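You operate a simulated robot arm through the tools that you are given. There is no shell and no other tool. Be economical: measure what you need, move in short steps, check, and stop when the job is done.

You are at the controls of a simulated two-armed robot. One attempt, no reset.

JOB
Switch the spot clip lamp on, then off, and stand it in the finished tray.
Fine: move it to the middle of the work board first and hold it steady for both presses; leave the other lamp alone. Set down upright: what you pick out.

It is judged by the outcome, as a careful person would: the job done as asked, and still so three seconds after it is handed in. It fails if anything else is knocked over, pushed out of place, dropped, spilled or broken.

ROBOT AND FRAMES
Two 7-joint arms with two-finger parallel grippers on one trunk, on a base that drives. Base frame: it is fixed to the floor where the robot stands at the start and does not move with it; the origin is under the middle of the robot, x ahead of it, y to its left, z up; the surface under the hand at the start is at about z = 804. Units: mm, degrees, N and s.
The left shoulder is at the start at [20, 113, 1172], the right one opposite. With the tool pointing down near the work surface each hand reaches from about 220 to 600 mm from the robot's upright axis, wherever it stands, measured 20 degrees to its own side. Places, roughly: flood lamp key [300, 0, 900]; inside of the finished tray [500, -1100, 800]; spot lamp key [500, 0, 900]; top of the work board [400, -500, 800]. Payload 1.57 kg a hand.
The tool frame of a hand sits at the grasp point between the pads (the TCP): z along the fingers, y along the line on which they close. The tips reach 30 mm beyond it. The gripper opens to 80 mm. The fingers are 17 mm wide and 12 mm thick; the gripper's body (40 by 82 mm) begins 80 mm behind the TCP.
Orientation is that of the tool frame in the base frame, as a unit quaternion [x, y, z, w]. With the fingers straight down and closing along the base's y, the tool's x points along the base's -x, its y along +y and its z along -z.

CONTROLS
- The arms move only by the tool step_arm. It takes "left_motion", "right_motion" or both (then of equal length, played together; a hand with none holds still); each is a list of rows, each a list of 7 numbers: the turn, a rotation vector about the tool's x, y, z in degrees, then the shift along the tool's x, y, z in m, then the opening, from 0 (shut) to 1 (fully open). In form: [[ax, ay, az, dx, dy, dz, jaw], ...]. A call has 1 to 10 rows; each row is the pose to reach, as a shift and turn from the pose commanded when the call began, along the tool's axes at that moment. Rows are played at 5 a second. More than 50 mm and 8.6 degrees between two rows, or a gripper value outside its range, and nothing of the call is played. Where a pose cannot be reached the arm comes as near as it can. A force on the tool above 40 N (or 10 N above the force at the start of the call, whichever is more), or a blocked arm, ends the call early, and 0.2 s more pass. The fingers move at their own pace (about 45 mm/s each) and stop on an object; they squeeze with about 24 N. The grip force told is the motor's: it shows also when the fingers shut on nothing. Time passes only in rows, and 0.2 s behind the last, so rows that repeat a pose let the fingers close. The reply holds the time, the measured pose of the TCP, the force on the tool along the base axes, the opening and the grip force, in the units named above and with some noise, with the torque about the TCP (base axes, N m) and any sound that the robot's microphone picked up, and new pictures: "show" is both (left out), scene, wrist or none (wrist: the cameras of the hands that moved).
- Cameras (640 x 400 px; columns grow to the right, rows downward): "scene" is now at [90, -13.2, 1279.5]; the picture's right is [-0.17, -0.99, 0.00], its down [-0.71, 0.12, -0.69] and it looks along [0.68, -0.11, -0.72] (base axes); focal length 254 px, centre (320, 200). "left" rides on the left gripper at [72, 7, -122] in its tool frame; the picture's right is [-0.09, 1.00, 0.00], its down [-0.84, -0.08, -0.54] and it looks along [-0.54, -0.05, 0.84] (tool axes); focal length 238 px, centre (320, 200). "right" rides on the right gripper at [72, -7, -122] in its tool frame; the picture's right is [0.09, 1.00, 0.00], its down [-0.84, 0.08, -0.54] and it looks along [-0.54, 0.05, 0.84] (tool axes); focal length 238 px, centre (320, 200). There is no depth. A picture from a camera that has moved, and an enlarged one, comes with that camera's place and axes in the base frame and with its lens.
- slide_trunk(by): slides the trunk up (or, below 0, down) by that many mm; the arms and the scene camera ride with it, the base frame stays. It gives what a move gives, with no picture.
- roll_base(legs): drives the robot by 1 to 6 legs, each [ahead, left, turn to the left] in mm, mm and degrees, along the robot's own axes; the way and the turn of a leg run together, so that a leg with both is an arc; at most 1500 mm and 180 degrees a leg. The arms and the cameras ride along, it lands a little off, and it stops where it bumps. It gives what a move gives, and a new picture of the scene camera.
- aim_head(pan, tilt): turns the head with the scene camera to pan (to the left, within 80 degrees either way) and tilt (down, from -29 to 69), counted from straight ahead of the robot. It gives what a move gives, and a new picture of the scene camera.
- close_up(camera, box): a new picture of the part [left, top, right, bottom] of that camera's present view, enlarged. No time passes.
- hand_in(): hands the job in; it is judged then, once.

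Go step by step. Nothing tells you exact positions but the pictures and the camera data: compare them with the known pose of the tool, close in by small moves and look again before you grip or let go. The budget is 120 turns and 260 pictures, counting those below and the enlarged ones. Unless the task says otherwise, let go and move clear before handing in, and close with one line.

The tools are called after "Emit:" by a JSON object that holds its "api" and its "payload". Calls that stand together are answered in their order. step_arm: Moves the arms, as the interface text tells. Its arguments: {"type":"object","properties":{"left_motion":{"type":"array"},"right_motion":{"type":"array"},"show":{"type":"string","enum":["both","scene","wrist","none"]}},"required":[]} The other tools are called the same way: slide_trunk (by) slides the trunk up or down; roll_base (legs) drives the base; aim_head (pan, tilt) turns the head that bears the scene camera; close_up (camera, box) takes an enlarged picture of a part of a camera's view; hand_in () hands the job in.

At the start:

```text
time_s: 0.0
left_position: [452.0, 101.3, 1035.1]
left_ee_rot: [-0.001, 1.0, 0.0, 0.0]
left_wrist_force: [-0.2, -0.1, -0.6]
left_ft_torque: [0.01, 0.0, 0.05]
left_grip_width: 80.3
left_grip_force: 0.1
right_position: [418.4, -197.4, 1073.6]
right_ee_rot: [0.0, 1.0, 0.0, 0.0]
right_wrist_force: [-0.2, -0.3, 0.3]
right_ft_torque: [0.04, 0.01, 0.03]
right_grip_width: 79.8
right_grip_force: 0.0
trunk travel left (down, up): [-225.0, 345.0]
robot x, y, heading: [-2.2, 2.2, 0.2]
head pan, tilt: [-9.5, 46.3]
```

scene: 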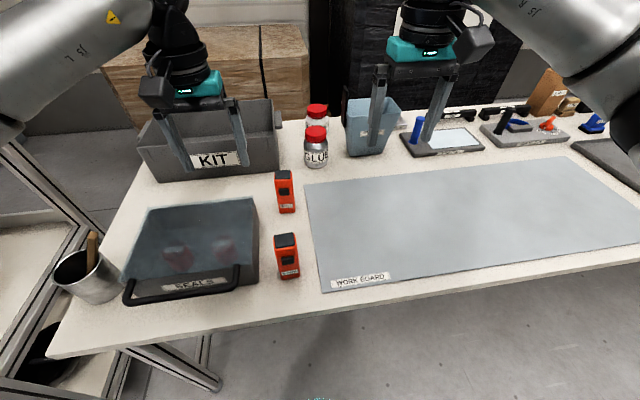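
right: 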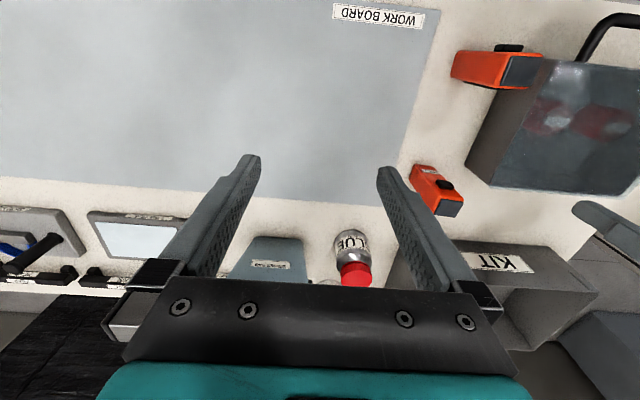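
left: 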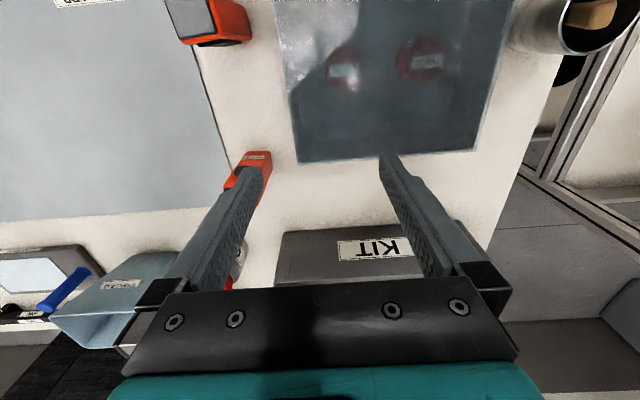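

I see two orange lamps standing at the left end of the work board, one nearer and one farther. I'll zoom in to read their labels and keys.

Emit:
{"api": "close_up", "payload": {"camera": "scene", "box": [250, 155, 330, 205]}}

Emit:
{"api": "close_up", "payload": {"camera": "scene", "box": [240, 225, 330, 285]}}

Emit:
{"api": "close_up", "payload": {"camera": "right", "box": [390, 20, 560, 230]}}

Emit:
{"api": "aim_head", "payload": {"pan": -60, "tilt": 40}}

```text
8.00 times, centred on (290, 180) of scene
camera zoom: at [90.0, -13.2, 1279.5], right [-0.17, -0.99, 0.0], down [-0.71, 0.12, -0.69], along [0.68, -0.11, -0.72], focal length 2033 px, centre (560, 360)
```

zoom: 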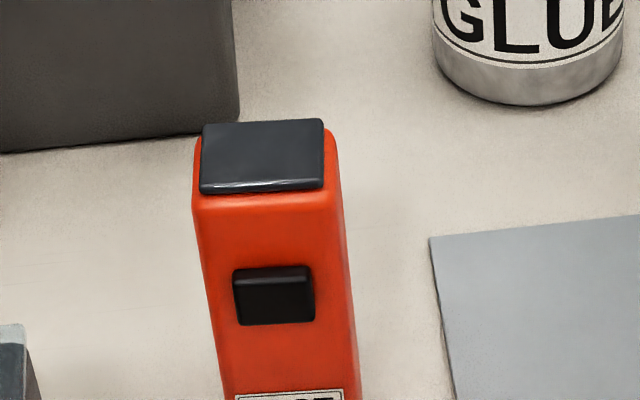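

```text
6.67 times, centred on (285, 255) of scene
camera zoom: at [90.0, -13.2, 1279.5], right [-0.17, -0.99, 0.0], down [-0.71, 0.12, -0.69], along [0.68, -0.11, -0.72], focal length 1694 px, centre (553, -167)
```

zoom: 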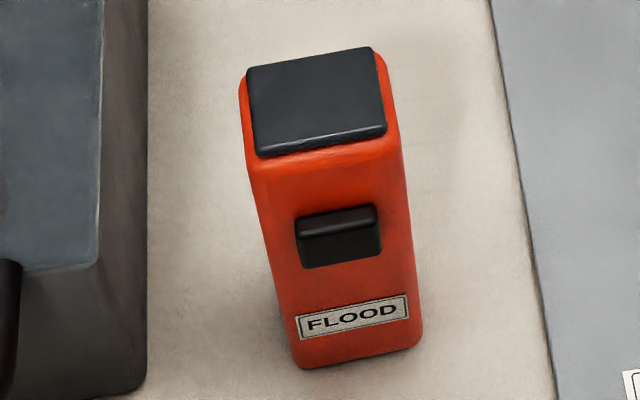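

```text
1.90 times, centred on (475, 125) of right
camera zoom: at [346.0, -204.6, 1195.3], right [-0.09, 1.0, 0.0], down [0.84, 0.08, 0.54], along [0.54, 0.05, -0.84], focal length 454 px, centre (25, 343)
```

zoom: 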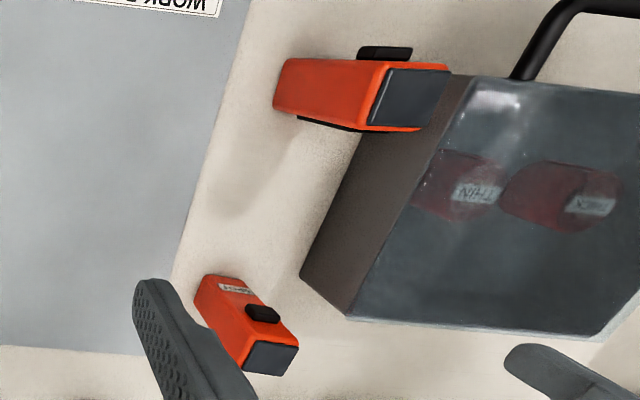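

```text
time_s: 1.2
left_position: [451.8, 100.4, 1035.0]
left_ee_rot: [0.0, 1.0, 0.0, 0.0]
left_wrist_force: [0.1, -0.1, 1.0]
left_ft_torque: [-0.02, 0.02, 0.0]
left_grip_width: 80.1
left_grip_force: 0.1
right_position: [417.3, -197.6, 1072.2]
right_ee_rot: [-0.001, 1.0, -0.001, 0.0]
right_wrist_force: [-0.1, -0.3, -0.7]
right_ft_torque: [-0.01, -0.04, -0.04]
right_grip_width: 80.0
right_grip_force: 0.0
trunk travel left (down, up): [-225.0, 345.0]
robot x, y, heading: [2.1, 0.7, -0.0]
head pan, tilt: [-60.0, 40.0]
camera scene: at [53.5, -73.6, 1288.6], right [-0.87, -0.5, 0.0], down [-0.32, 0.56, -0.77], along [0.38, -0.66, -0.64], focal length 254 px, centre (320, 200)
```

scene: 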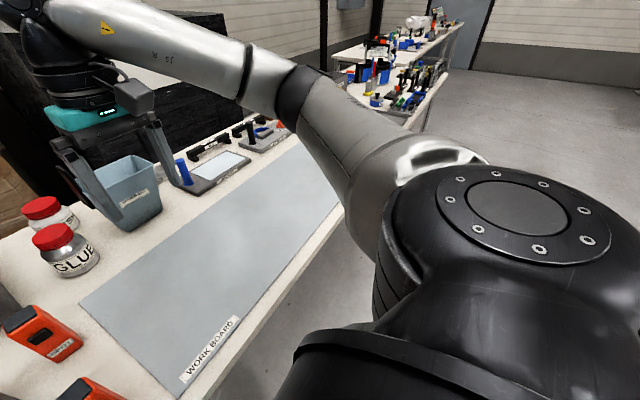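

The far lamp appears to be SPOT and the near one is labelled FLOOD. I'll turn the head back, move the left hand clear, and bring the right hand nearer to measure the spot lamp.

Emit:
{"api": "step_arm", "payload": {"left_motion": [[0, 0, 0, 0, 0.03, 0, 1], [0, 0, 0, 0, 0.06, -0.02, 1], [0, 0, 0, 0.03, 0.09, -0.04, 1], [0, 0, 0, 0.06, 0.11, -0.06, 1], [0, 0, 0, 0.08, 0.12, -0.06, 1]], "right_motion": [[0, 0, 0, 0, 0.04, 0, 1], [0, 0, 0, 0, 0.08, 0, 1], [0, 0, 0, 0, 0.12, 0, 1], [0, 0, 0, 0, 0.16, 0, 1], [0, 0, 0, -0.01, 0.19, 0, 1]], "show": "wrist"}}

Emit:
{"api": "aim_head", "payload": {"pan": 0, "tilt": 45}}

```text
time_s: 2.4
left_position: [367.8, 222.1, 1092.2]
left_ee_rot: [0.0, 1.0, -0.001, 0.0]
left_wrist_force: [-0.4, 0.7, 0.6]
left_ft_torque: [-0.05, 0.0, -0.01]
left_grip_width: 79.9
left_grip_force: 0.1
right_position: [428.3, -6.9, 1074.3]
right_ee_rot: [0.0, 1.0, -0.001, 0.0]
right_wrist_force: [-0.1, 0.7, -0.4]
right_ft_torque: [-0.05, 0.0, -0.02]
right_grip_width: 80.4
right_grip_force: 0.1
trunk travel left (down, up): [-225.0, 345.0]
robot x, y, heading: [-0.3, -0.5, -0.1]
head pan, tilt: [-60.0, 40.0]
camera right: at [356.0, -13.2, 1196.2], right [-0.09, 1.0, 0.0], down [0.84, 0.08, 0.54], along [0.54, 0.05, -0.84], focal length 238 px, centre (320, 200)
camera left: at [296.5, 227.0, 1214.9], right [0.09, 1.0, 0.0], down [0.84, -0.08, 0.54], along [0.54, -0.05, -0.84], focal length 238 px, centre (320, 200)
```

right: 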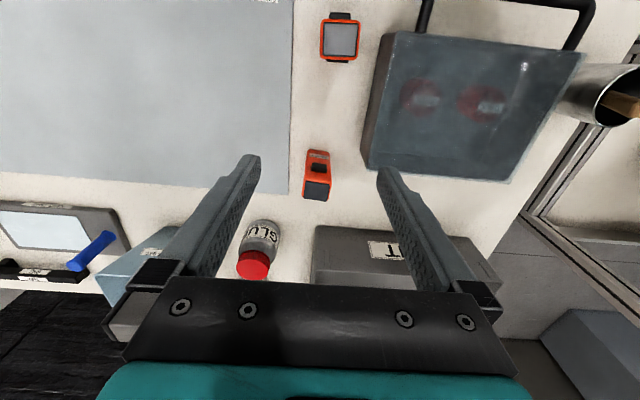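
left: 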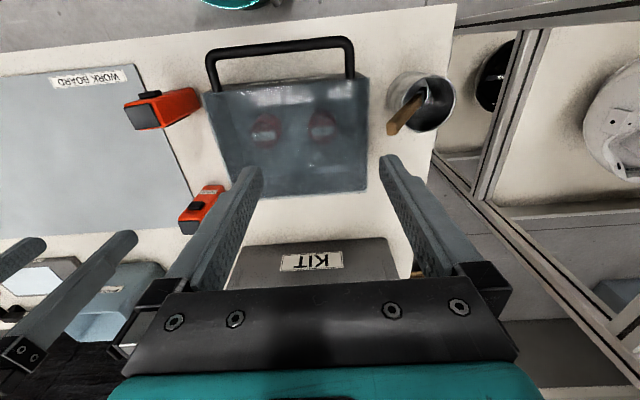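

```text
time_s: 3.7
left_position: [369.1, 221.7, 1091.7]
left_ee_rot: [0.0, 1.0, 0.0, 0.0]
left_wrist_force: [1.4, 0.2, -0.5]
left_ft_torque: [-0.02, 0.01, 0.0]
left_grip_width: 79.7
left_grip_force: 0.1
right_position: [427.9, -8.3, 1074.1]
right_ee_rot: [0.001, 1.0, -0.001, 0.001]
right_wrist_force: [0.1, -0.1, -0.6]
right_ft_torque: [-0.03, -0.01, -0.01]
right_grip_width: 79.8
right_grip_force: 0.1
trunk travel left (down, up): [-225.0, 345.0]
robot x, y, heading: [-2.2, -1.4, -0.0]
head pan, tilt: [0.0, 45.0]
camera scene: at [92.2, -0.1, 1281.4], right [0.0, -1.0, 0.0], down [-0.71, 0.0, -0.71], along [0.71, 0.0, -0.71], focal length 254 px, centre (320, 200)
```

scene: 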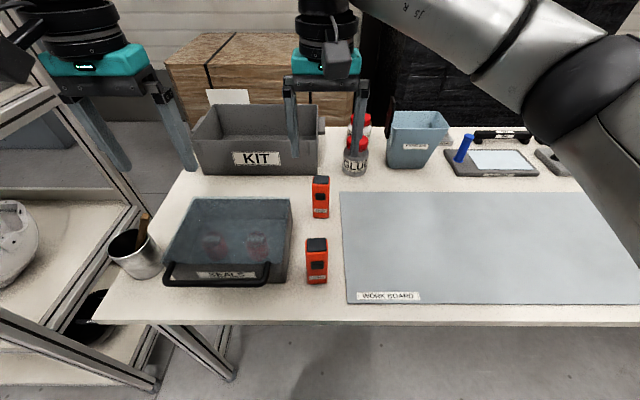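

Emit:
{"api": "close_up", "payload": {"camera": "right", "box": [280, 130, 376, 210]}}

Emit:
{"api": "close_up", "payload": {"camera": "scene", "box": [280, 165, 360, 225]}}

Emit:
{"api": "close_up", "payload": {"camera": "left", "box": [160, 170, 256, 250]}}

```text
5.00 times, centred on (328, 170) of right
camera zoom: at [356.1, -14.7, 1196.0], right [-0.09, 1.0, 0.0], down [0.84, 0.08, 0.54], along [0.54, 0.05, -0.84], focal length 1192 px, centre (280, 350)
```

zoom: 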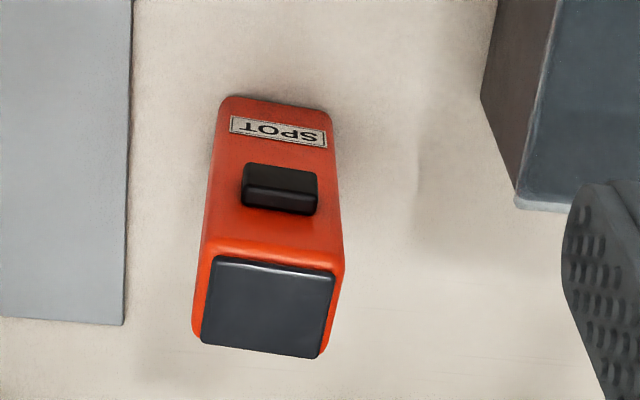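

```text
6.67 times, centred on (320, 195) of scene
camera zoom: at [92.2, -0.1, 1281.4], right [0.0, -1.0, 0.0], down [-0.71, 0.0, -0.71], along [0.71, 0.0, -0.71], focal length 1694 px, centre (320, 233)
```

zoom: 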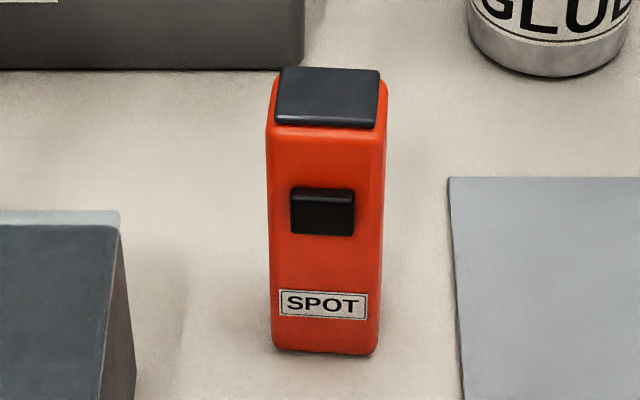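

```text
5.00 times, centred on (208, 210) of left
camera zoom: at [297.1, 226.0, 1214.9], right [0.09, 1.0, 0.0], down [0.84, -0.08, 0.54], along [0.54, -0.05, -0.84], focal length 1192 px, centre (880, 150)
```

zoom: 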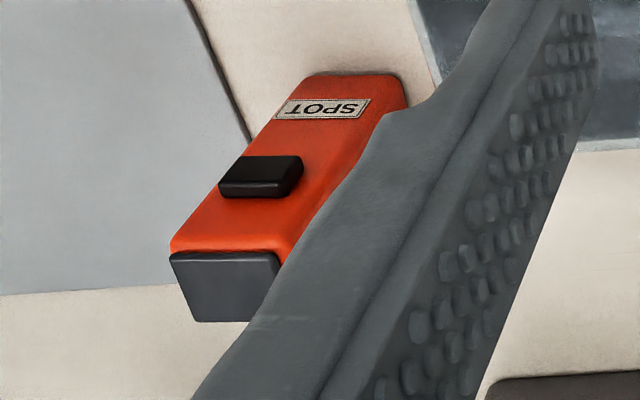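

The far lamp reads SPOT. I take it to be about 38 mm wide, with its front face at x≈510, centre about [525, -2], top at z≈914 and key at z≈870, turned about -6° in yaw. I'll bring the right hand above it and check.

Emit:
{"api": "step_arm", "payload": {"right_motion": [[0, 0, 2, -0.03, 0.002, 0, 0.8], [0, 0, 4, -0.06, 0.004, 0, 0.8], [0, 0, 5.7, -0.097, 0.006, 0.03, 0.8], [0, 0, 5.7, -0.097, 0.006, 0.07, 0.8], [0, 0, 5.7, -0.097, 0.006, 0.11, 0.8], [0, 0, 5.7, -0.097, 0.006, 0.11, 0.8]]}}

```text
time_s: 5.1
left_position: [370.3, 222.8, 1091.7]
left_ee_rot: [0.0, 1.0, 0.0, 0.0]
left_wrist_force: [-0.6, -0.2, 0.6]
left_ft_torque: [0.04, -0.03, 0.01]
left_grip_width: 80.2
left_grip_force: 0.0
right_position: [523.2, -0.8, 962.2]
right_ee_rot: [0.05, 0.999, -0.001, 0.0]
right_wrist_force: [0.2, 0.9, 0.4]
right_ft_torque: [-0.02, 0.01, -0.01]
right_grip_width: 63.9
right_grip_force: 0.1
trunk travel left (down, up): [-225.0, 345.0]
robot x, y, heading: [1.0, 2.5, -0.1]
head pan, tilt: [0.0, 45.0]
camera scene: at [92.2, 0.0, 1281.4], right [0.0, -1.0, 0.0], down [-0.71, 0.0, -0.71], along [0.71, 0.0, -0.71], focal length 254 px, centre (320, 200)
camera right: at [451.1, -0.8, 1085.1], right [0.01, 1.0, 0.0], down [0.84, -0.01, 0.54], along [0.54, -0.01, -0.84], focal length 238 px, centre (320, 200)
```

scene: 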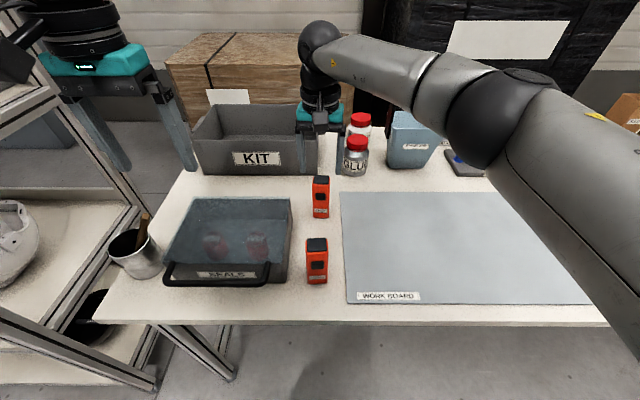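
right: 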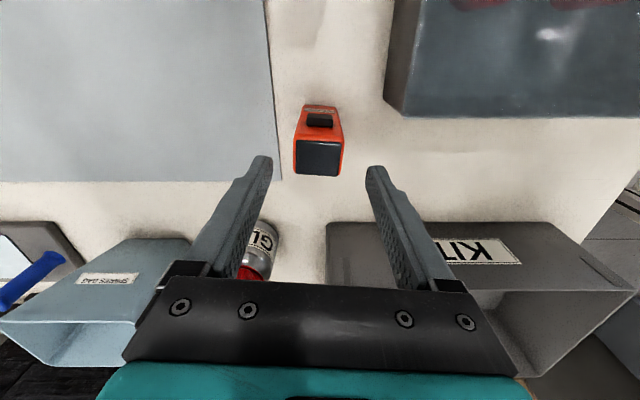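

The hand is over the lamp, about 3 mm off in y. I'll correct that, descend and close.

Emit:
{"api": "step_arm", "payload": {"right_motion": [[0, 0, 0, 0, -0.003, 0.02, 0.8], [0, 0, 0, 0, -0.003, 0.04, 0.8], [0, 0, 0, 0, -0.003, 0.06, 0.8], [0, 0, 0, 0, -0.003, 0.08, 0.8], [0, 0, 0, 0, -0.003, 0.08, 0.8]]}}

```text
time_s: 6.3
left_position: [369.7, 221.5, 1090.1]
left_ee_rot: [0.0, 1.0, 0.0, 0.0]
left_wrist_force: [0.1, -0.1, -0.9]
left_ft_torque: [0.0, 0.03, -0.03]
left_grip_width: 79.7
left_grip_force: 0.1
right_position: [524.5, -5.1, 883.5]
right_ee_rot: [0.05, 0.999, -0.001, 0.001]
right_wrist_force: [-0.5, -0.3, 0.0]
right_ft_torque: [-0.02, -0.01, 0.01]
right_grip_width: 63.9
right_grip_force: 0.1
trunk travel left (down, up): [-225.0, 345.0]
robot x, y, heading: [-1.3, -1.2, 0.1]
head pan, tilt: [0.0, 45.0]
camera scene: at [92.2, 0.0, 1281.4], right [0.0, -1.0, 0.0], down [-0.71, 0.0, -0.71], along [0.71, 0.0, -0.71], focal length 254 px, centre (320, 200)
camera right: at [452.0, -4.5, 1004.8], right [0.01, 1.0, 0.0], down [0.84, -0.01, 0.54], along [0.54, 0.0, -0.84], focal length 238 px, centre (320, 200)
```

scene: 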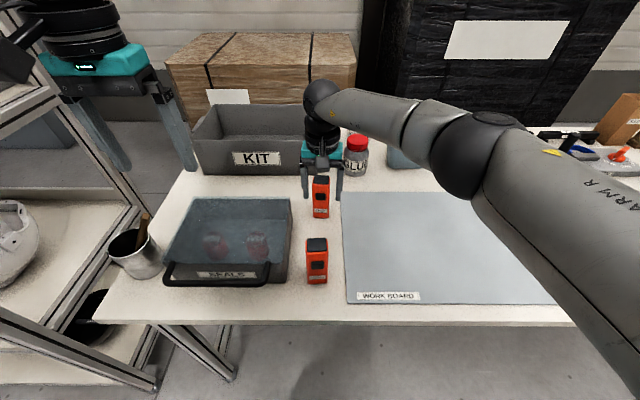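
right: 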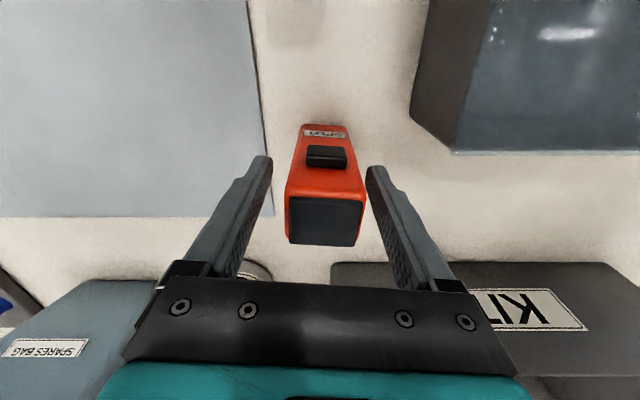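

The lamp sits between the fingers, 2–3 mm to +y. I'll centre on it and close.

Emit:
{"api": "step_arm", "payload": {"right_motion": [[0, 0, 0, 0, 0.003, 0, 0.8], [0, 0, 0, 0, 0.003, 0, 0.4], [0, 0, 0, 0, 0.003, 0, 0.3], [0, 0, 0, 0, 0.003, 0, 0.3], [0, 0, 0, 0, 0.003, 0, 0.3]]}}

```text
time_s: 7.5
left_position: [370.0, 220.6, 1092.3]
left_ee_rot: [0.0, 1.0, -0.001, 0.001]
left_wrist_force: [-0.6, 0.3, 0.0]
left_ft_torque: [-0.02, 0.05, 0.0]
left_grip_width: 80.0
left_grip_force: 0.0
right_position: [524.8, -2.5, 882.8]
right_ee_rot: [0.049, 0.999, -0.001, 0.001]
right_wrist_force: [-0.3, 0.3, -0.4]
right_ft_torque: [0.01, -0.03, 0.01]
right_grip_width: 39.4
right_grip_force: 23.8
trunk travel left (down, up): [-225.0, 345.0]
robot x, y, heading: [-1.5, 3.9, -0.0]
head pan, tilt: [0.0, 45.0]
camera scene: at [92.3, 0.0, 1281.4], right [0.0, -1.0, 0.0], down [-0.71, 0.0, -0.71], along [0.71, 0.0, -0.71], focal length 254 px, centre (320, 200)
camera right: at [452.4, -1.8, 1005.1], right [0.01, 1.0, 0.0], down [0.84, -0.01, 0.54], along [0.54, -0.01, -0.84], focal length 238 px, centre (320, 200)
```

scene: 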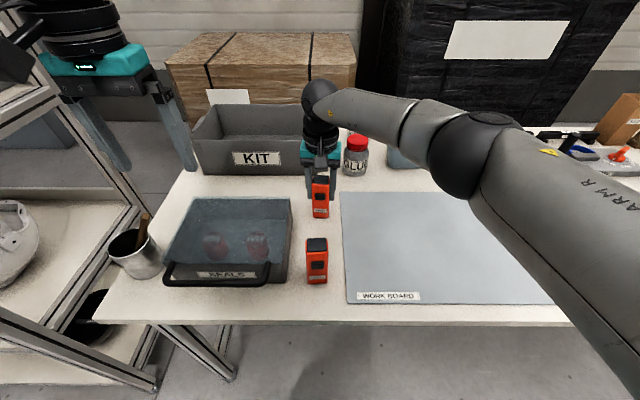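
right: 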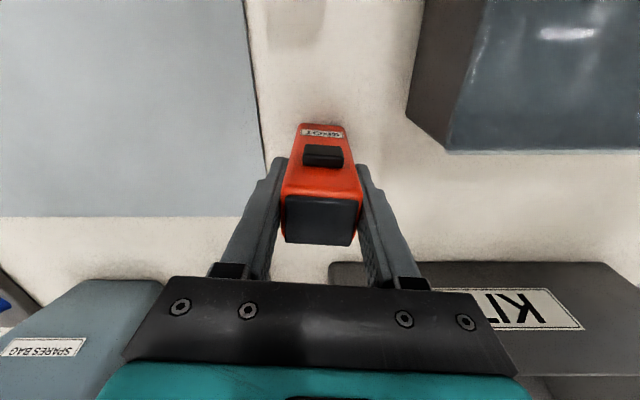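

It is gripped at 39 mm. I'll lift, straighten its yaw and draw it back a little.

Emit:
{"api": "step_arm", "payload": {"right_motion": [[0, 0, 0, 0, 0, -0.03, 0.3], [0, 0, 0, 0, 0, -0.07, 0.3], [0, 0, -3, 0, -0.02, -0.11, 0.3], [0, 0, -5.7, 0.04, -0.05, -0.13, 0.3], [0, 0, -5.7, 0.08, -0.08, -0.13, 0.3], [0, 0, -5.7, 0.08, -0.08, -0.13, 0.3]]}}

Emit:
{"api": "aim_head", "payload": {"pan": -40, "tilt": 35}}

```text
refused: row 4 steps farther than a row can; nothing moved
```

```text
time_s: 8.6
left_position: [369.8, 221.2, 1091.9]
left_ee_rot: [0.0, 1.0, 0.0, 0.0]
left_wrist_force: [0.1, -0.5, -0.4]
left_ft_torque: [0.0, 0.0, -0.03]
left_grip_width: 79.8
left_grip_force: 0.0
right_position: [524.5, -2.4, 884.0]
right_ee_rot: [0.05, 0.999, -0.001, 0.0]
right_wrist_force: [-0.7, -0.8, -0.3]
right_ft_torque: [0.05, -0.01, 0.0]
right_grip_width: 39.4
right_grip_force: 24.3
trunk travel left (down, up): [-225.0, 345.0]
robot x, y, heading: [-2.0, -1.9, 0.0]
head pan, tilt: [-40.0, 35.0]
camera scene: at [78.4, -56.5, 1296.2], right [-0.64, -0.77, 0.0], down [-0.44, 0.37, -0.82], along [0.63, -0.53, -0.57], focal length 254 px, centre (320, 200)
```

scene: 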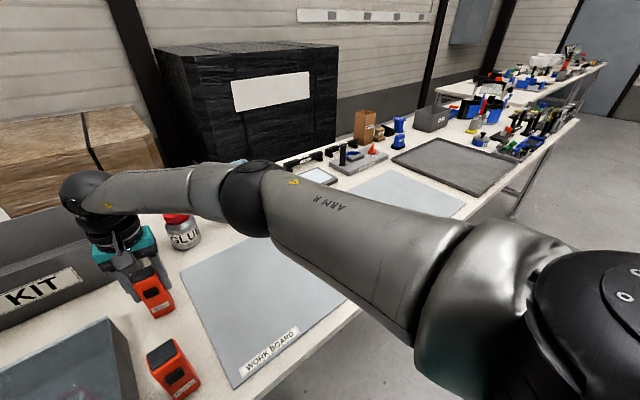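

Emit:
{"api": "step_arm", "payload": {"right_motion": [[0, 0, 0, 0, 0, -0.03, 0.3], [0, 0, 0, 0, 0, -0.07, 0.3], [0, 0, -2, 0, -0.02, -0.11, 0.3], [0, 0, -4, 0.03, -0.04, -0.13, 0.3], [0, 0, -5.7, 0.06, -0.07, -0.13, 0.3], [0, 0, -5.7, 0.08, -0.08, -0.13, 0.3], [0, 0, -5.7, 0.08, -0.08, -0.13, 0.3]]}}

```text
time_s: 10.2
left_position: [369.6, 222.1, 1093.0]
left_ee_rot: [0.0, 1.0, 0.0, 0.0]
left_wrist_force: [-0.4, 0.2, 0.1]
left_ft_torque: [0.0, 0.03, 0.01]
left_grip_width: 80.3
left_grip_force: 0.0
right_position: [438.9, -75.0, 1011.3]
right_ee_rot: [0.001, 1.0, -0.001, -0.001]
right_wrist_force: [-0.4, -0.2, -0.1]
right_ft_torque: [0.0, 0.03, 0.02]
right_grip_width: 39.5
right_grip_force: 23.7
trunk travel left (down, up): [-225.0, 345.0]
robot x, y, heading: [0.9, -2.5, -0.2]
head pan, tilt: [-40.0, 35.0]
camera scene: at [78.5, -56.6, 1296.2], right [-0.64, -0.77, 0.0], down [-0.44, 0.37, -0.82], along [0.63, -0.53, -0.57], focal length 254 px, centre (320, 200)
camera right: at [366.6, -80.1, 1133.8], right [-0.09, 1.0, 0.0], down [0.84, 0.08, 0.54], along [0.54, 0.05, -0.84], focal length 238 px, centre (320, 200)
```

scene: 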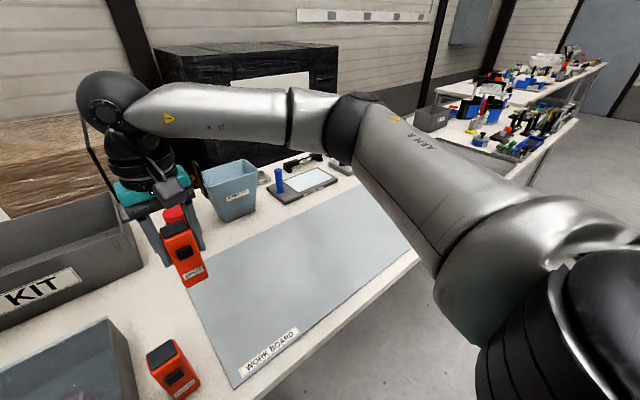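
right: 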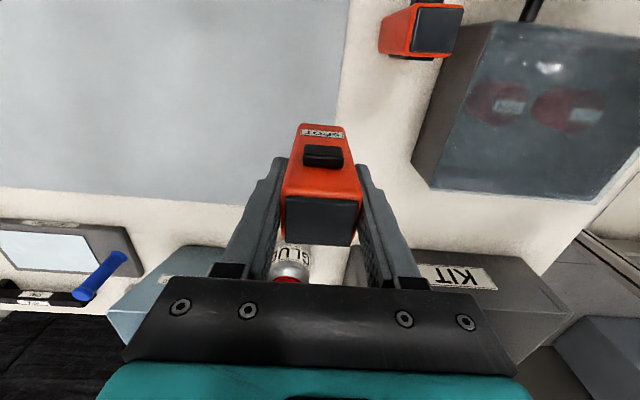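

The lamp is held well clear. I'll drive 480 mm to the right along the bench to bring the board's middle in front.

Emit:
{"api": "roll_base", "payload": {"legs": [[0, -480, 0]]}}

Emit:
{"api": "aim_head", "payload": {"pan": 0, "tilt": 45}}

```text
time_s: 13.0
left_position: [371.6, -259.0, 1091.0]
left_ee_rot: [-0.008, 1.0, 0.0, 0.0]
left_wrist_force: [-1.0, 0.0, -0.1]
left_ft_torque: [0.01, -0.02, -0.02]
left_grip_width: 80.0
left_grip_force: 0.0
right_position: [444.4, -552.9, 1010.9]
right_ee_rot: [-0.008, 1.0, -0.001, 0.0]
right_wrist_force: [0.0, 0.0, -0.5]
right_ft_torque: [0.0, -0.02, 0.02]
right_grip_width: 39.5
right_grip_force: 24.1
trunk travel left (down, up): [-225.0, 345.0]
robot x, y, heading: [3.6, -487.2, 0.8]
head pan, tilt: [-40.0, 35.0]
camera scene: at [83.0, -542.1, 1296.2], right [-0.63, -0.78, 0.0], down [-0.45, 0.36, -0.82], along [0.64, -0.52, -0.57], focal length 254 px, centre (320, 200)
```

scene: 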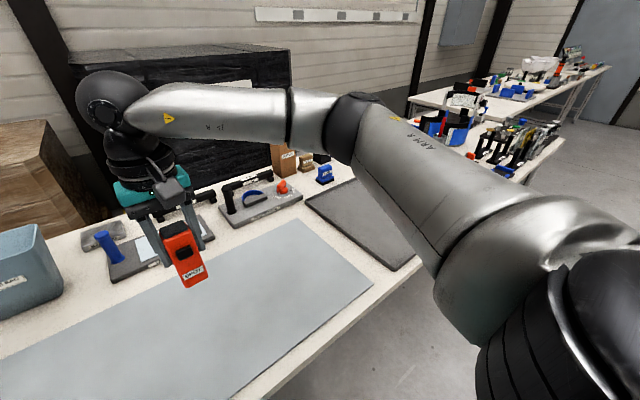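

```text
time_s: 14.1
left_position: [370.0, -258.7, 1091.7]
left_ee_rot: [-0.008, 1.0, 0.0, 0.0]
left_wrist_force: [-0.1, -0.1, 0.4]
left_ft_torque: [-0.02, -0.01, 0.02]
left_grip_width: 80.1
left_grip_force: 0.1
right_position: [443.7, -552.5, 1011.3]
right_ee_rot: [-0.008, 1.0, -0.001, 0.0]
right_wrist_force: [-0.2, -0.2, -0.9]
right_ft_torque: [0.01, -0.02, 0.02]
right_grip_width: 39.6
right_grip_force: 24.4
trunk travel left (down, up): [-225.0, 345.0]
robot x, y, heading: [3.7, -486.8, 1.0]
head pan, tilt: [0.0, 45.0]
camera scene: at [96.0, -485.0, 1281.4], right [0.01, -1.0, 0.0], down [-0.71, -0.01, -0.71], along [0.71, 0.01, -0.71], focal length 254 px, centre (320, 200)
```

scene: 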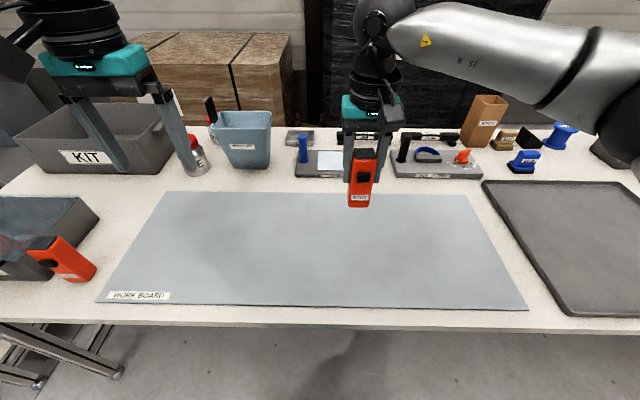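

The board's corners put its middle at about [442, -467]. I'll carry the lamp there and lower it to just above the board.

Emit:
{"api": "step_arm", "payload": {"right_motion": [[0, 0, 0, 0, 0.04, 0, 0.3], [0, 0, 0, 0, 0.084, 0, 0.3], [0, 0, 0, 0, 0.084, 0.04, 0.3], [0, 0, 0, 0, 0.084, 0.08, 0.3], [0, 0, 0, 0, 0.084, 0.11, 0.3], [0, 0, 0, 0, 0.084, 0.11, 0.3]]}}

```text
time_s: 15.5
left_position: [369.5, -260.0, 1093.1]
left_ee_rot: [-0.008, 1.0, 0.0, 0.0]
left_wrist_force: [0.4, 0.3, -0.5]
left_ft_torque: [-0.01, -0.01, -0.03]
left_grip_width: 80.0
left_grip_force: 0.1
right_position: [443.3, -469.3, 900.3]
right_ee_rot: [-0.008, 1.0, -0.001, 0.0]
right_wrist_force: [0.9, 0.1, -0.7]
right_ft_torque: [0.01, 0.0, -0.05]
right_grip_width: 39.5
right_grip_force: 23.7
trunk travel left (down, up): [-225.0, 345.0]
robot x, y, heading: [2.1, -484.0, 1.2]
head pan, tilt: [0.0, 45.0]
camera scene: at [96.0, -484.9, 1281.4], right [0.02, -1.0, 0.0], down [-0.71, -0.01, -0.71], along [0.71, 0.01, -0.71], focal length 254 px, centre (320, 200)
camera right: at [370.8, -477.1, 1022.8], right [-0.11, 0.99, 0.0], down [0.83, 0.09, 0.54], along [0.54, 0.06, -0.84], focal length 238 px, centre (320, 200)
```

scene: 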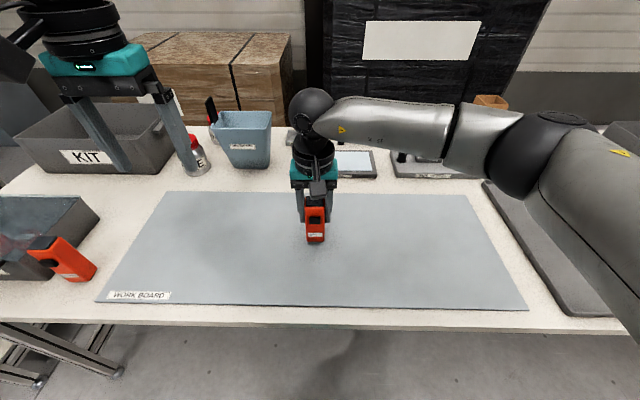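
right: 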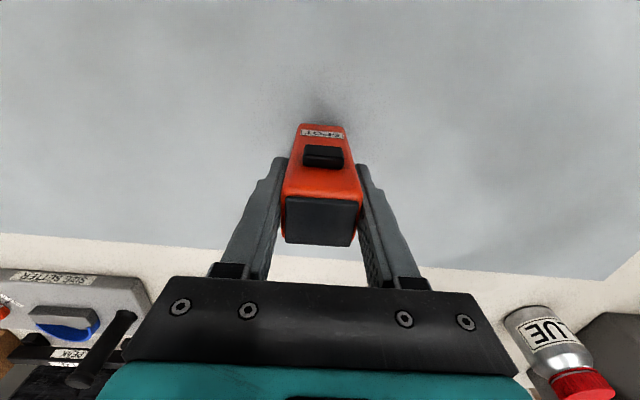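

Next I lower the lamp in small steps until the force shows contact with the board.

Emit:
{"api": "step_arm", "payload": {"right_motion": [[0, 0, 0, 0, 0, 0.004, 0.3], [0, 0, 0, 0, 0, 0.007, 0.3], [0, 0, 0, 0, 0, 0.009, 0.3], [0, 0, 0, 0, 0, 0.009, 0.3]], "show": "none"}}

```text
time_s: 16.5
left_position: [370.1, -259.6, 1091.7]
left_ee_rot: [-0.008, 1.0, 0.0, 0.0]
left_wrist_force: [0.5, -0.1, 0.5]
left_ft_torque: [-0.01, 0.03, -0.04]
left_grip_width: 79.9
left_grip_force: 0.1
right_position: [442.9, -468.6, 892.0]
right_ee_rot: [-0.008, 1.0, -0.001, 0.0]
right_wrist_force: [-0.4, 0.4, -0.4]
right_ft_torque: [0.0, 0.03, 0.02]
right_grip_width: 39.6
right_grip_force: 23.5
trunk travel left (down, up): [-225.0, 345.0]
robot x, y, heading: [3.8, -486.6, 0.9]
head pan, tilt: [0.0, 45.0]
```

Emit:
{"api": "step_arm", "payload": {"right_motion": [[0, 0, 0, 0, 0, 0.001, 0.3], [0, 0, 0, 0, 0, 0.002, 0.3], [0, 0, 0, 0, 0, 0.003, 0.3], [0, 0, 0, 0, 0, 0.003, 0.3]], "show": "wrist"}}

```text
time_s: 17.5
left_position: [370.2, -259.7, 1091.7]
left_ee_rot: [-0.007, 1.0, 0.0, 0.001]
left_wrist_force: [-0.1, 0.5, 0.6]
left_ft_torque: [0.01, -0.04, 0.0]
left_grip_width: 80.1
left_grip_force: 0.0
right_position: [443.8, -469.2, 889.3]
right_ee_rot: [-0.008, 1.0, -0.001, 0.0]
right_wrist_force: [-0.5, 0.9, -1.3]
right_ft_torque: [-0.01, -0.01, 0.0]
right_grip_width: 39.8
right_grip_force: 23.8
trunk travel left (down, up): [-225.0, 345.0]
robot x, y, heading: [7.1, -484.9, 0.9]
head pan, tilt: [0.0, 45.0]
camera right: at [370.5, -476.4, 1011.5], right [-0.11, 0.99, 0.0], down [0.84, 0.09, 0.54], along [0.54, 0.06, -0.84], focal length 238 px, centre (320, 200)
```

right: 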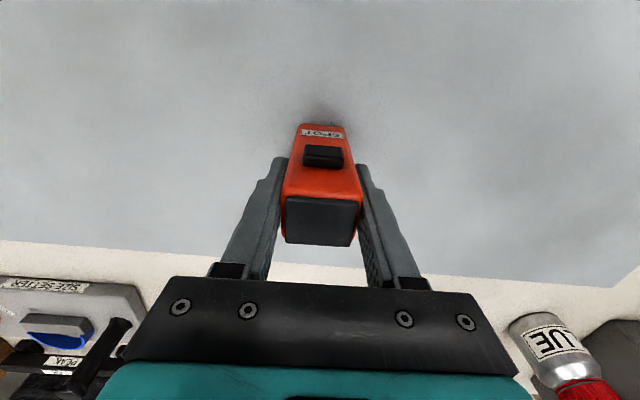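

Emit:
{"api": "step_arm", "payload": {"right_motion": [[0, 0, 0, 0, 0, 0.001, 0.3], [0, 0, 0, 0, 0, 0.002, 0.3], [0, 0, 0, 0, 0, 0.003, 0.3], [0, 0, 0, 0, 0, 0.003, 0.3]], "show": "none"}}

Emit:
{"api": "close_up", "payload": {"camera": "scene", "box": [270, 170, 366, 250]}}

```text
time_s: 18.5
left_position: [368.6, -258.3, 1092.7]
left_ee_rot: [-0.008, 1.0, 0.0, 0.0]
left_wrist_force: [0.3, -0.1, -0.1]
left_ft_torque: [0.02, 0.03, -0.04]
left_grip_width: 80.0
left_grip_force: 0.1
right_position: [443.4, -469.5, 885.8]
right_ee_rot: [-0.008, 1.0, -0.001, 0.001]
right_wrist_force: [-1.7, -1.6, 5.5]
right_ft_torque: [-0.02, 0.12, 0.03]
right_grip_width: 39.5
right_grip_force: 24.3
trunk travel left (down, up): [-225.0, 345.0]
robot x, y, heading: [2.8, -487.1, 1.1]
head pan, tilt: [0.0, 45.0]
```

```text
5.00 times, centred on (318, 210) of scene
camera zoom: at [95.5, -485.1, 1281.5], right [0.02, -1.0, 0.0], down [-0.71, -0.01, -0.71], along [0.71, 0.01, -0.71], focal length 1271 px, centre (330, 150)
```

zoom: 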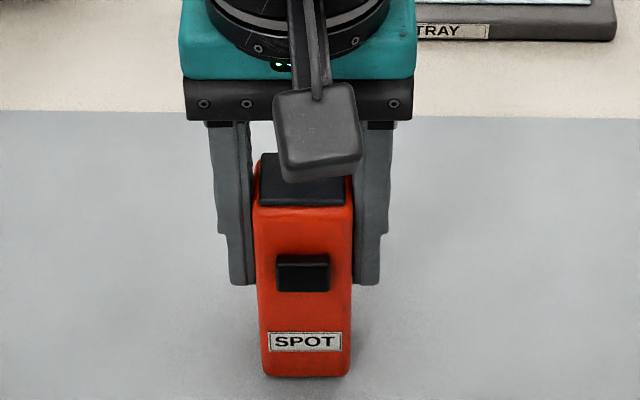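

The lamp stands on the board (5.5 N contact) and is still held by the right hand. I take the key face to be at about [421, -469, 884]; next I close the left hand and pitch it forward to make a pressing finger.

Emit:
{"api": "step_arm", "payload": {"left_motion": [[0, -8, 0, 0, 0, 0, 0.5], [0, -16, 0, 0.01, -0.01, 0.01, 0], [0, -24, 0, 0.01, -0.02, 0.02, 0], [0, -32, 0, 0.02, -0.03, 0.03, 0], [0, -40, 0, 0.02, -0.04, 0.04, 0], [0, -48, 0, 0.03, -0.05, 0.06, 0], [0, -56, 0, 0.03, -0.06, 0.08, 0], [0, -60, 0, 0.03, -0.06, 0.1, 0], [0, -60, 0, 0.03, -0.06, 0.1, 0]]}}

```text
time_s: 20.5
left_position: [414.0, -328.0, 994.4]
left_ee_rot: [-0.007, 0.881, 0.003, 0.474]
left_wrist_force: [0.4, 0.4, -0.6]
left_ft_torque: [0.02, -0.01, -0.01]
left_grip_width: 0.2
left_grip_force: 21.4
left hand out of reach, approached as far as the arm can: row 5, 6, 7, 8, 9
right_position: [444.2, -468.0, 886.5]
right_ee_rot: [-0.008, 1.0, 0.0, 0.001]
right_wrist_force: [0.7, -0.1, 9.5]
right_ft_torque: [0.01, -0.04, 0.04]
right_grip_width: 39.5
right_grip_force: 24.4
trunk travel left (down, up): [-225.0, 345.0]
robot x, y, heading: [-0.6, -488.0, 0.9]
head pan, tilt: [0.0, 45.0]
camera scene: at [95.4, -485.0, 1281.5], right [0.02, -1.0, 0.0], down [-0.71, -0.01, -0.71], along [0.71, 0.01, -0.71], focal length 254 px, centre (320, 200)
camera left: at [272.2, -326.3, 1001.8], right [0.04, 1.0, 0.08], down [0.01, -0.08, 1.0], along [1.0, -0.03, -0.01], focal length 238 px, centre (320, 200)
```

scene: 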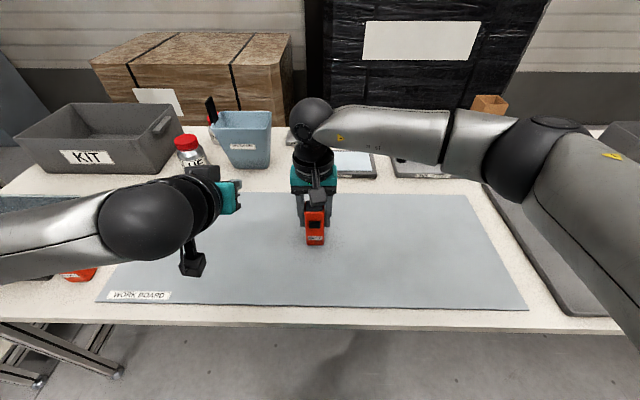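
left: 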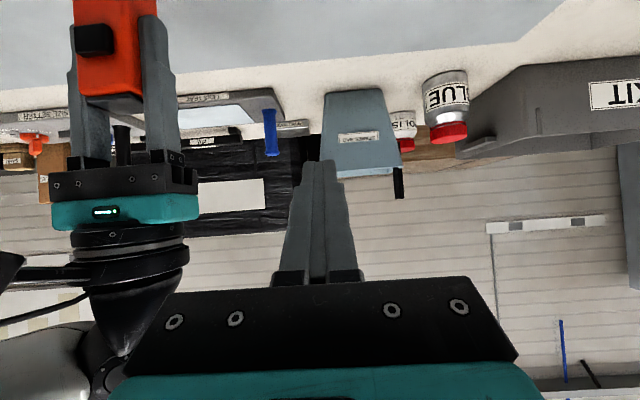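

The left arm can't point straight ahead that close in. I'll swing the hand to come in from the left, fingers pointing to -y, and press with the side of the closed fingers.

Emit:
{"api": "step_arm", "payload": {"left_motion": [[6.9, 0, 4, -0.006, 0.004, 0.01, 0], [13.8, 0, 8, -0.012, 0.008, 0.02, 0], [20.8, 0, 12, -0.018, 0.012, 0.03, 0], [27.7, 0, 16, -0.024, 0.016, 0.04, 0], [34.6, 0, 20, -0.03, 0.02, 0.052, 0], [41.6, 0, 24, -0.03, 0.02, 0.052, 0], [48.5, 0, 28, -0.03, 0.02, 0.052, 0], [55.4, 0, 32, -0.03, 0.02, 0.052, 0], [62.4, 0, 36, -0.03, 0.02, 0.052, 0], [69.3, 0, 40, -0.03, 0.02, 0.052, 0]]}}

```text
time_s: 22.7
left_position: [468.4, -339.2, 988.7]
left_ee_rot: [0.298, 0.821, -0.202, 0.444]
left_wrist_force: [-0.1, 0.1, -0.4]
left_ft_torque: [0.0, 0.0, -0.03]
left_grip_width: 0.0
left_grip_force: 21.2
left hand out of reach, approached as far as the arm can: row 5, 6, 7, 8, 9, 10
right_position: [442.5, -467.5, 886.8]
right_ee_rot: [-0.008, 1.0, -0.001, 0.0]
right_wrist_force: [1.7, 0.1, 11.6]
right_ft_torque: [0.05, -0.06, 0.03]
right_grip_width: 39.6
right_grip_force: 24.2
trunk travel left (down, up): [-225.0, 345.0]
robot x, y, heading: [1.4, -487.7, 0.9]
head pan, tilt: [0.0, 45.0]
camera scene: at [95.3, -484.9, 1281.4], right [0.02, -1.0, 0.0], down [-0.71, -0.01, -0.71], along [0.71, 0.01, -0.71], focal length 254 px, centre (320, 200)
camera left: at [367.5, -241.4, 992.2], right [0.7, 0.71, 0.01], down [-0.02, 0.0, 1.0], along [0.71, -0.7, 0.02], focal length 238 px, centre (320, 200)
```

scene: 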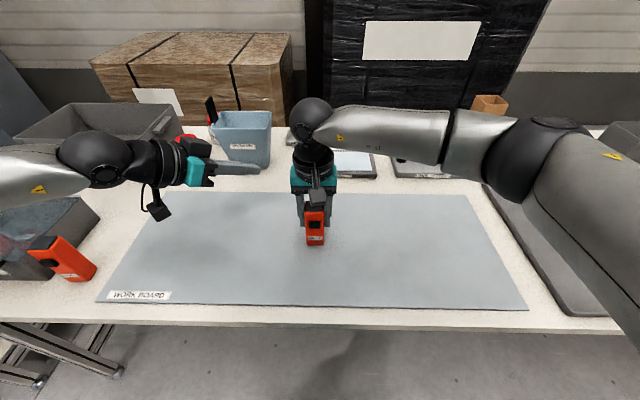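
left: 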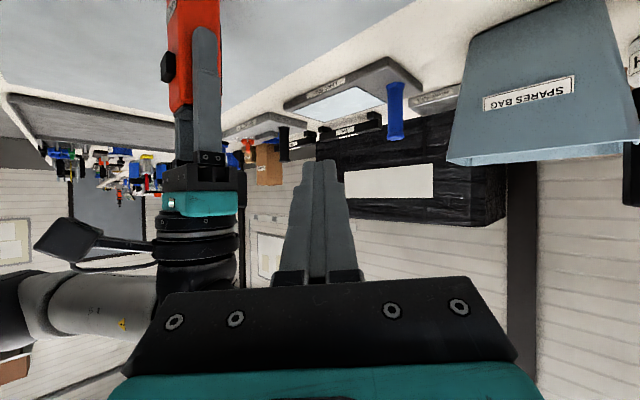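

That left-hand pose also runs into wrist limits. I'll spin the hand about its own axis so it leans in from the left, fingers pointing to -y and down with its camera on the robot's side, which should be an easier pose.

Emit:
{"api": "step_arm", "payload": {"left_motion": [[0.67, 0.66, -8.4, 0, -0.002, 0.004, 0], [1.35, 1.33, -16.8, -0.001, -0.003, 0.008, 0], [2.02, 1.99, -25.2, -0.002, -0.005, 0.012, 0], [2.7, 2.66, -33.6, -0.002, -0.006, 0.016, 0], [3.37, 3.32, -42, -0.003, -0.008, 0.02, 0], [4.05, 3.98, -50.4, -0.003, -0.01, 0.025, 0], [4.72, 4.65, -58.8, -0.004, -0.011, 0.03, 0], [5.4, 5.31, -67.2, -0.004, -0.013, 0.034, 0], [6.07, 5.98, -75.6, -0.005, -0.014, 0.038, 0], [6.75, 6.64, -84, -0.005, -0.016, 0.042, 0]]}}

```text
time_s: 24.9
left_position: [488.1, -377.2, 970.7]
left_ee_rot: [-0.295, 0.819, -0.474, 0.134]
left_wrist_force: [0.4, 0.2, 0.1]
left_ft_torque: [0.01, -0.02, -0.03]
left_grip_width: 0.1
left_grip_force: 21.2
right_position: [442.2, -469.3, 887.1]
right_ee_rot: [-0.009, 1.0, -0.001, 0.001]
right_wrist_force: [1.8, 0.3, 10.2]
right_ft_torque: [0.05, -0.07, -0.01]
right_grip_width: 39.7
right_grip_force: 24.9
trunk travel left (down, up): [-225.0, 345.0]
robot x, y, heading: [1.6, -482.9, 1.0]
head pan, tilt: [0.0, 45.0]
camera scene: at [95.3, -484.9, 1281.4], right [0.02, -1.0, 0.0], down [-0.71, -0.01, -0.71], along [0.71, 0.01, -0.71], focal length 254 px, centre (320, 200)
camera left: at [367.7, -334.9, 1033.5], right [-0.28, 0.43, -0.86], down [0.42, 0.86, 0.29], along [0.86, -0.28, -0.42], focal length 238 px, centre (320, 200)
```

scene: 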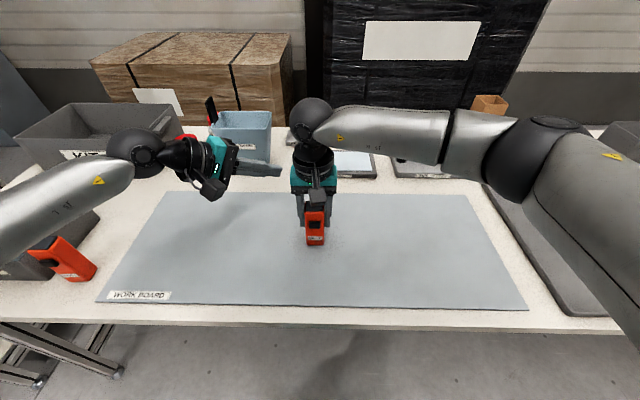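
left: 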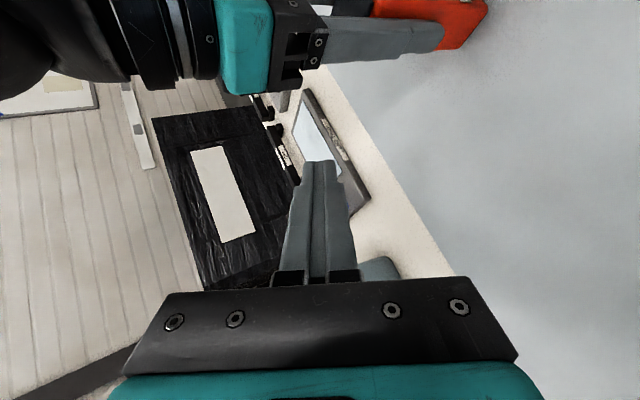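

The hand now points to -y but is still yawed and too far forward. I'll finish the turn to x-aligned and bring it to a standby at about [375, -350, 950].

Emit:
{"api": "step_arm", "payload": {"left_motion": [[0, 6.1, 4.4, 0.014, 0.014, -0.013, 0], [0, 12.3, 8.8, 0.029, 0.027, -0.026, 0], [0, 18.4, 13.2, 0.043, 0.041, -0.039, 0], [0, 24.6, 17.6, 0.057, 0.055, -0.052, 0], [0, 30.7, 22, 0.072, 0.068, -0.064, 0], [0, 30.7, 22, 0.072, 0.068, -0.064, 0]]}}

```text
time_s: 26.3
left_position: [373.1, -351.2, 951.0]
left_ee_rot: [0.001, 0.866, -0.5, 0.0]
left_wrist_force: [0.2, 0.5, -0.2]
left_ft_torque: [-0.01, -0.02, -0.05]
left_grip_width: 0.0
left_grip_force: 21.7
right_position: [443.4, -467.4, 886.4]
right_ee_rot: [-0.008, 1.0, -0.001, 0.002]
right_wrist_force: [0.7, 0.6, 10.6]
right_ft_torque: [0.09, -0.02, -0.01]
right_grip_width: 39.6
right_grip_force: 24.2
trunk travel left (down, up): [-225.0, 345.0]
robot x, y, heading: [3.8, -488.1, 1.0]
head pan, tilt: [0.0, 45.0]
camera scene: at [95.3, -484.9, 1281.4], right [0.02, -1.0, 0.0], down [-0.71, -0.01, -0.71], along [0.71, 0.01, -0.71], focal length 254 px, centre (320, 200)
camera left: at [302.1, -243.6, 1005.7], right [0.09, 0.5, -0.86], down [0.84, 0.43, 0.34], along [0.54, -0.75, -0.38], focal length 238 px, centre (320, 200)
```

scene: 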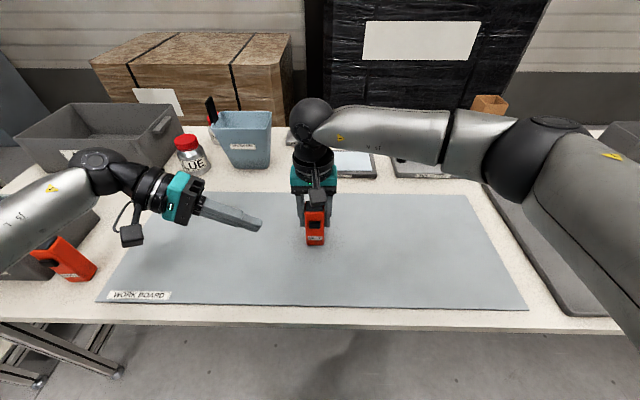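
left: 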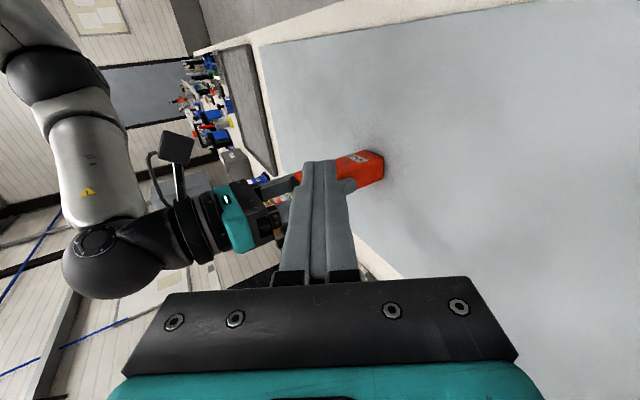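

The pose is exact now. I'll advance along the fingers to a spot about 30 mm in front of the key.

Emit:
{"api": "step_arm", "payload": {"left_motion": [[0, 0, 0, -0.002, 0, 0.03, 0], [0, 0, 0, -0.004, 0, 0.06, 0], [0, 0, 0, -0.007, -0.001, 0.09, 0], [0, 0, 0, -0.007, -0.001, 0.114, 0], [0, 0, 0, -0.007, -0.001, 0.114, 0]]}}

Emit:
{"api": "close_up", "payload": {"camera": "scene", "box": [250, 170, 378, 250]}}

Emit:
{"api": "close_up", "payload": {"camera": "right", "box": [256, 80, 384, 160]}}

```text
time_s: 27.5
left_position: [382.6, -451.2, 892.3]
left_ee_rot: [0.001, 0.866, -0.5, 0.0]
left_wrist_force: [0.8, -0.6, 0.2]
left_ft_torque: [-0.02, -0.01, -0.02]
left_grip_width: 0.0
left_grip_force: 22.0
right_position: [442.9, -469.0, 886.5]
right_ee_rot: [-0.008, 1.0, -0.001, 0.001]
right_wrist_force: [0.9, 0.2, 10.5]
right_ft_torque: [0.09, 0.06, 0.01]
right_grip_width: 39.8
right_grip_force: 24.2
trunk travel left (down, up): [-225.0, 345.0]
robot x, y, heading: [4.5, -486.2, 1.0]
head pan, tilt: [0.0, 45.0]
camera scene: at [95.3, -484.9, 1281.4], right [0.02, -1.0, 0.0], down [-0.71, -0.01, -0.71], along [0.71, 0.01, -0.71], focal length 254 px, centre (320, 200)
camera left: at [309.0, -343.6, 949.8], right [0.09, 0.5, -0.86], down [0.84, 0.43, 0.34], along [0.54, -0.75, -0.38], focal length 238 px, centre (320, 200)
```

scene: 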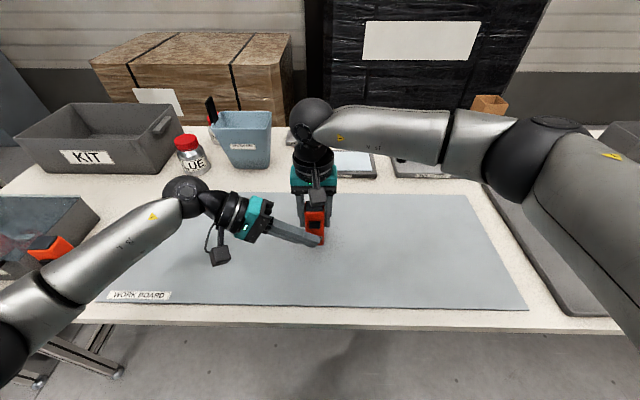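
left: 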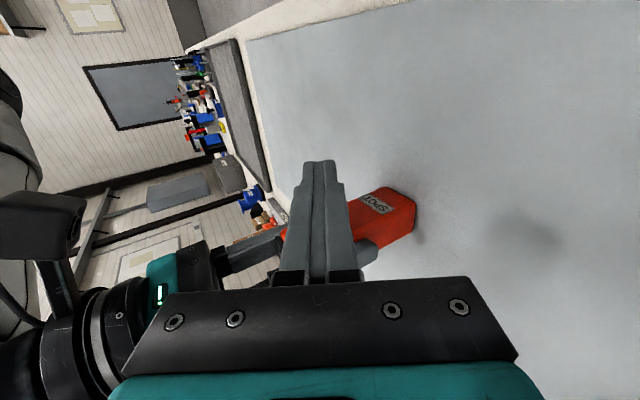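

```text
5.00 times, centred on (314, 210) of scene
camera zoom: at [95.3, -484.9, 1281.4], right [0.02, -1.0, 0.0], down [-0.71, -0.01, -0.71], along [0.71, 0.01, -0.71], focal length 1271 px, centre (350, 150)
```

zoom: 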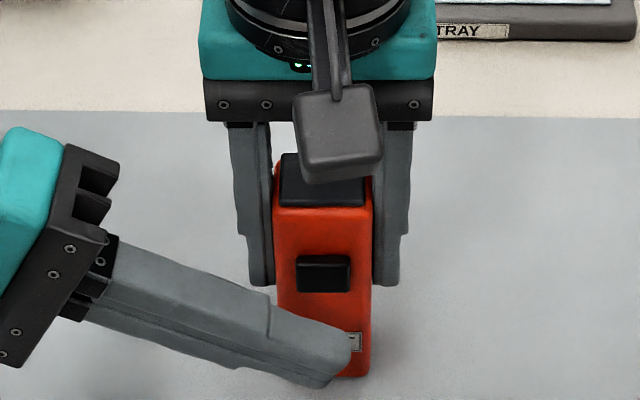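

```text
5.00 times, centred on (320, 120) of right
camera zoom: at [370.7, -476.5, 1008.8], right [-0.11, 0.99, 0.0], down [0.83, 0.09, 0.54], along [0.54, 0.06, -0.84], focal length 1192 px, centre (320, 600)
```

zoom: 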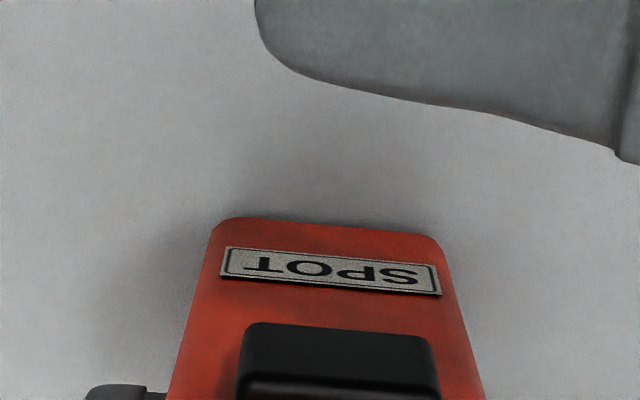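

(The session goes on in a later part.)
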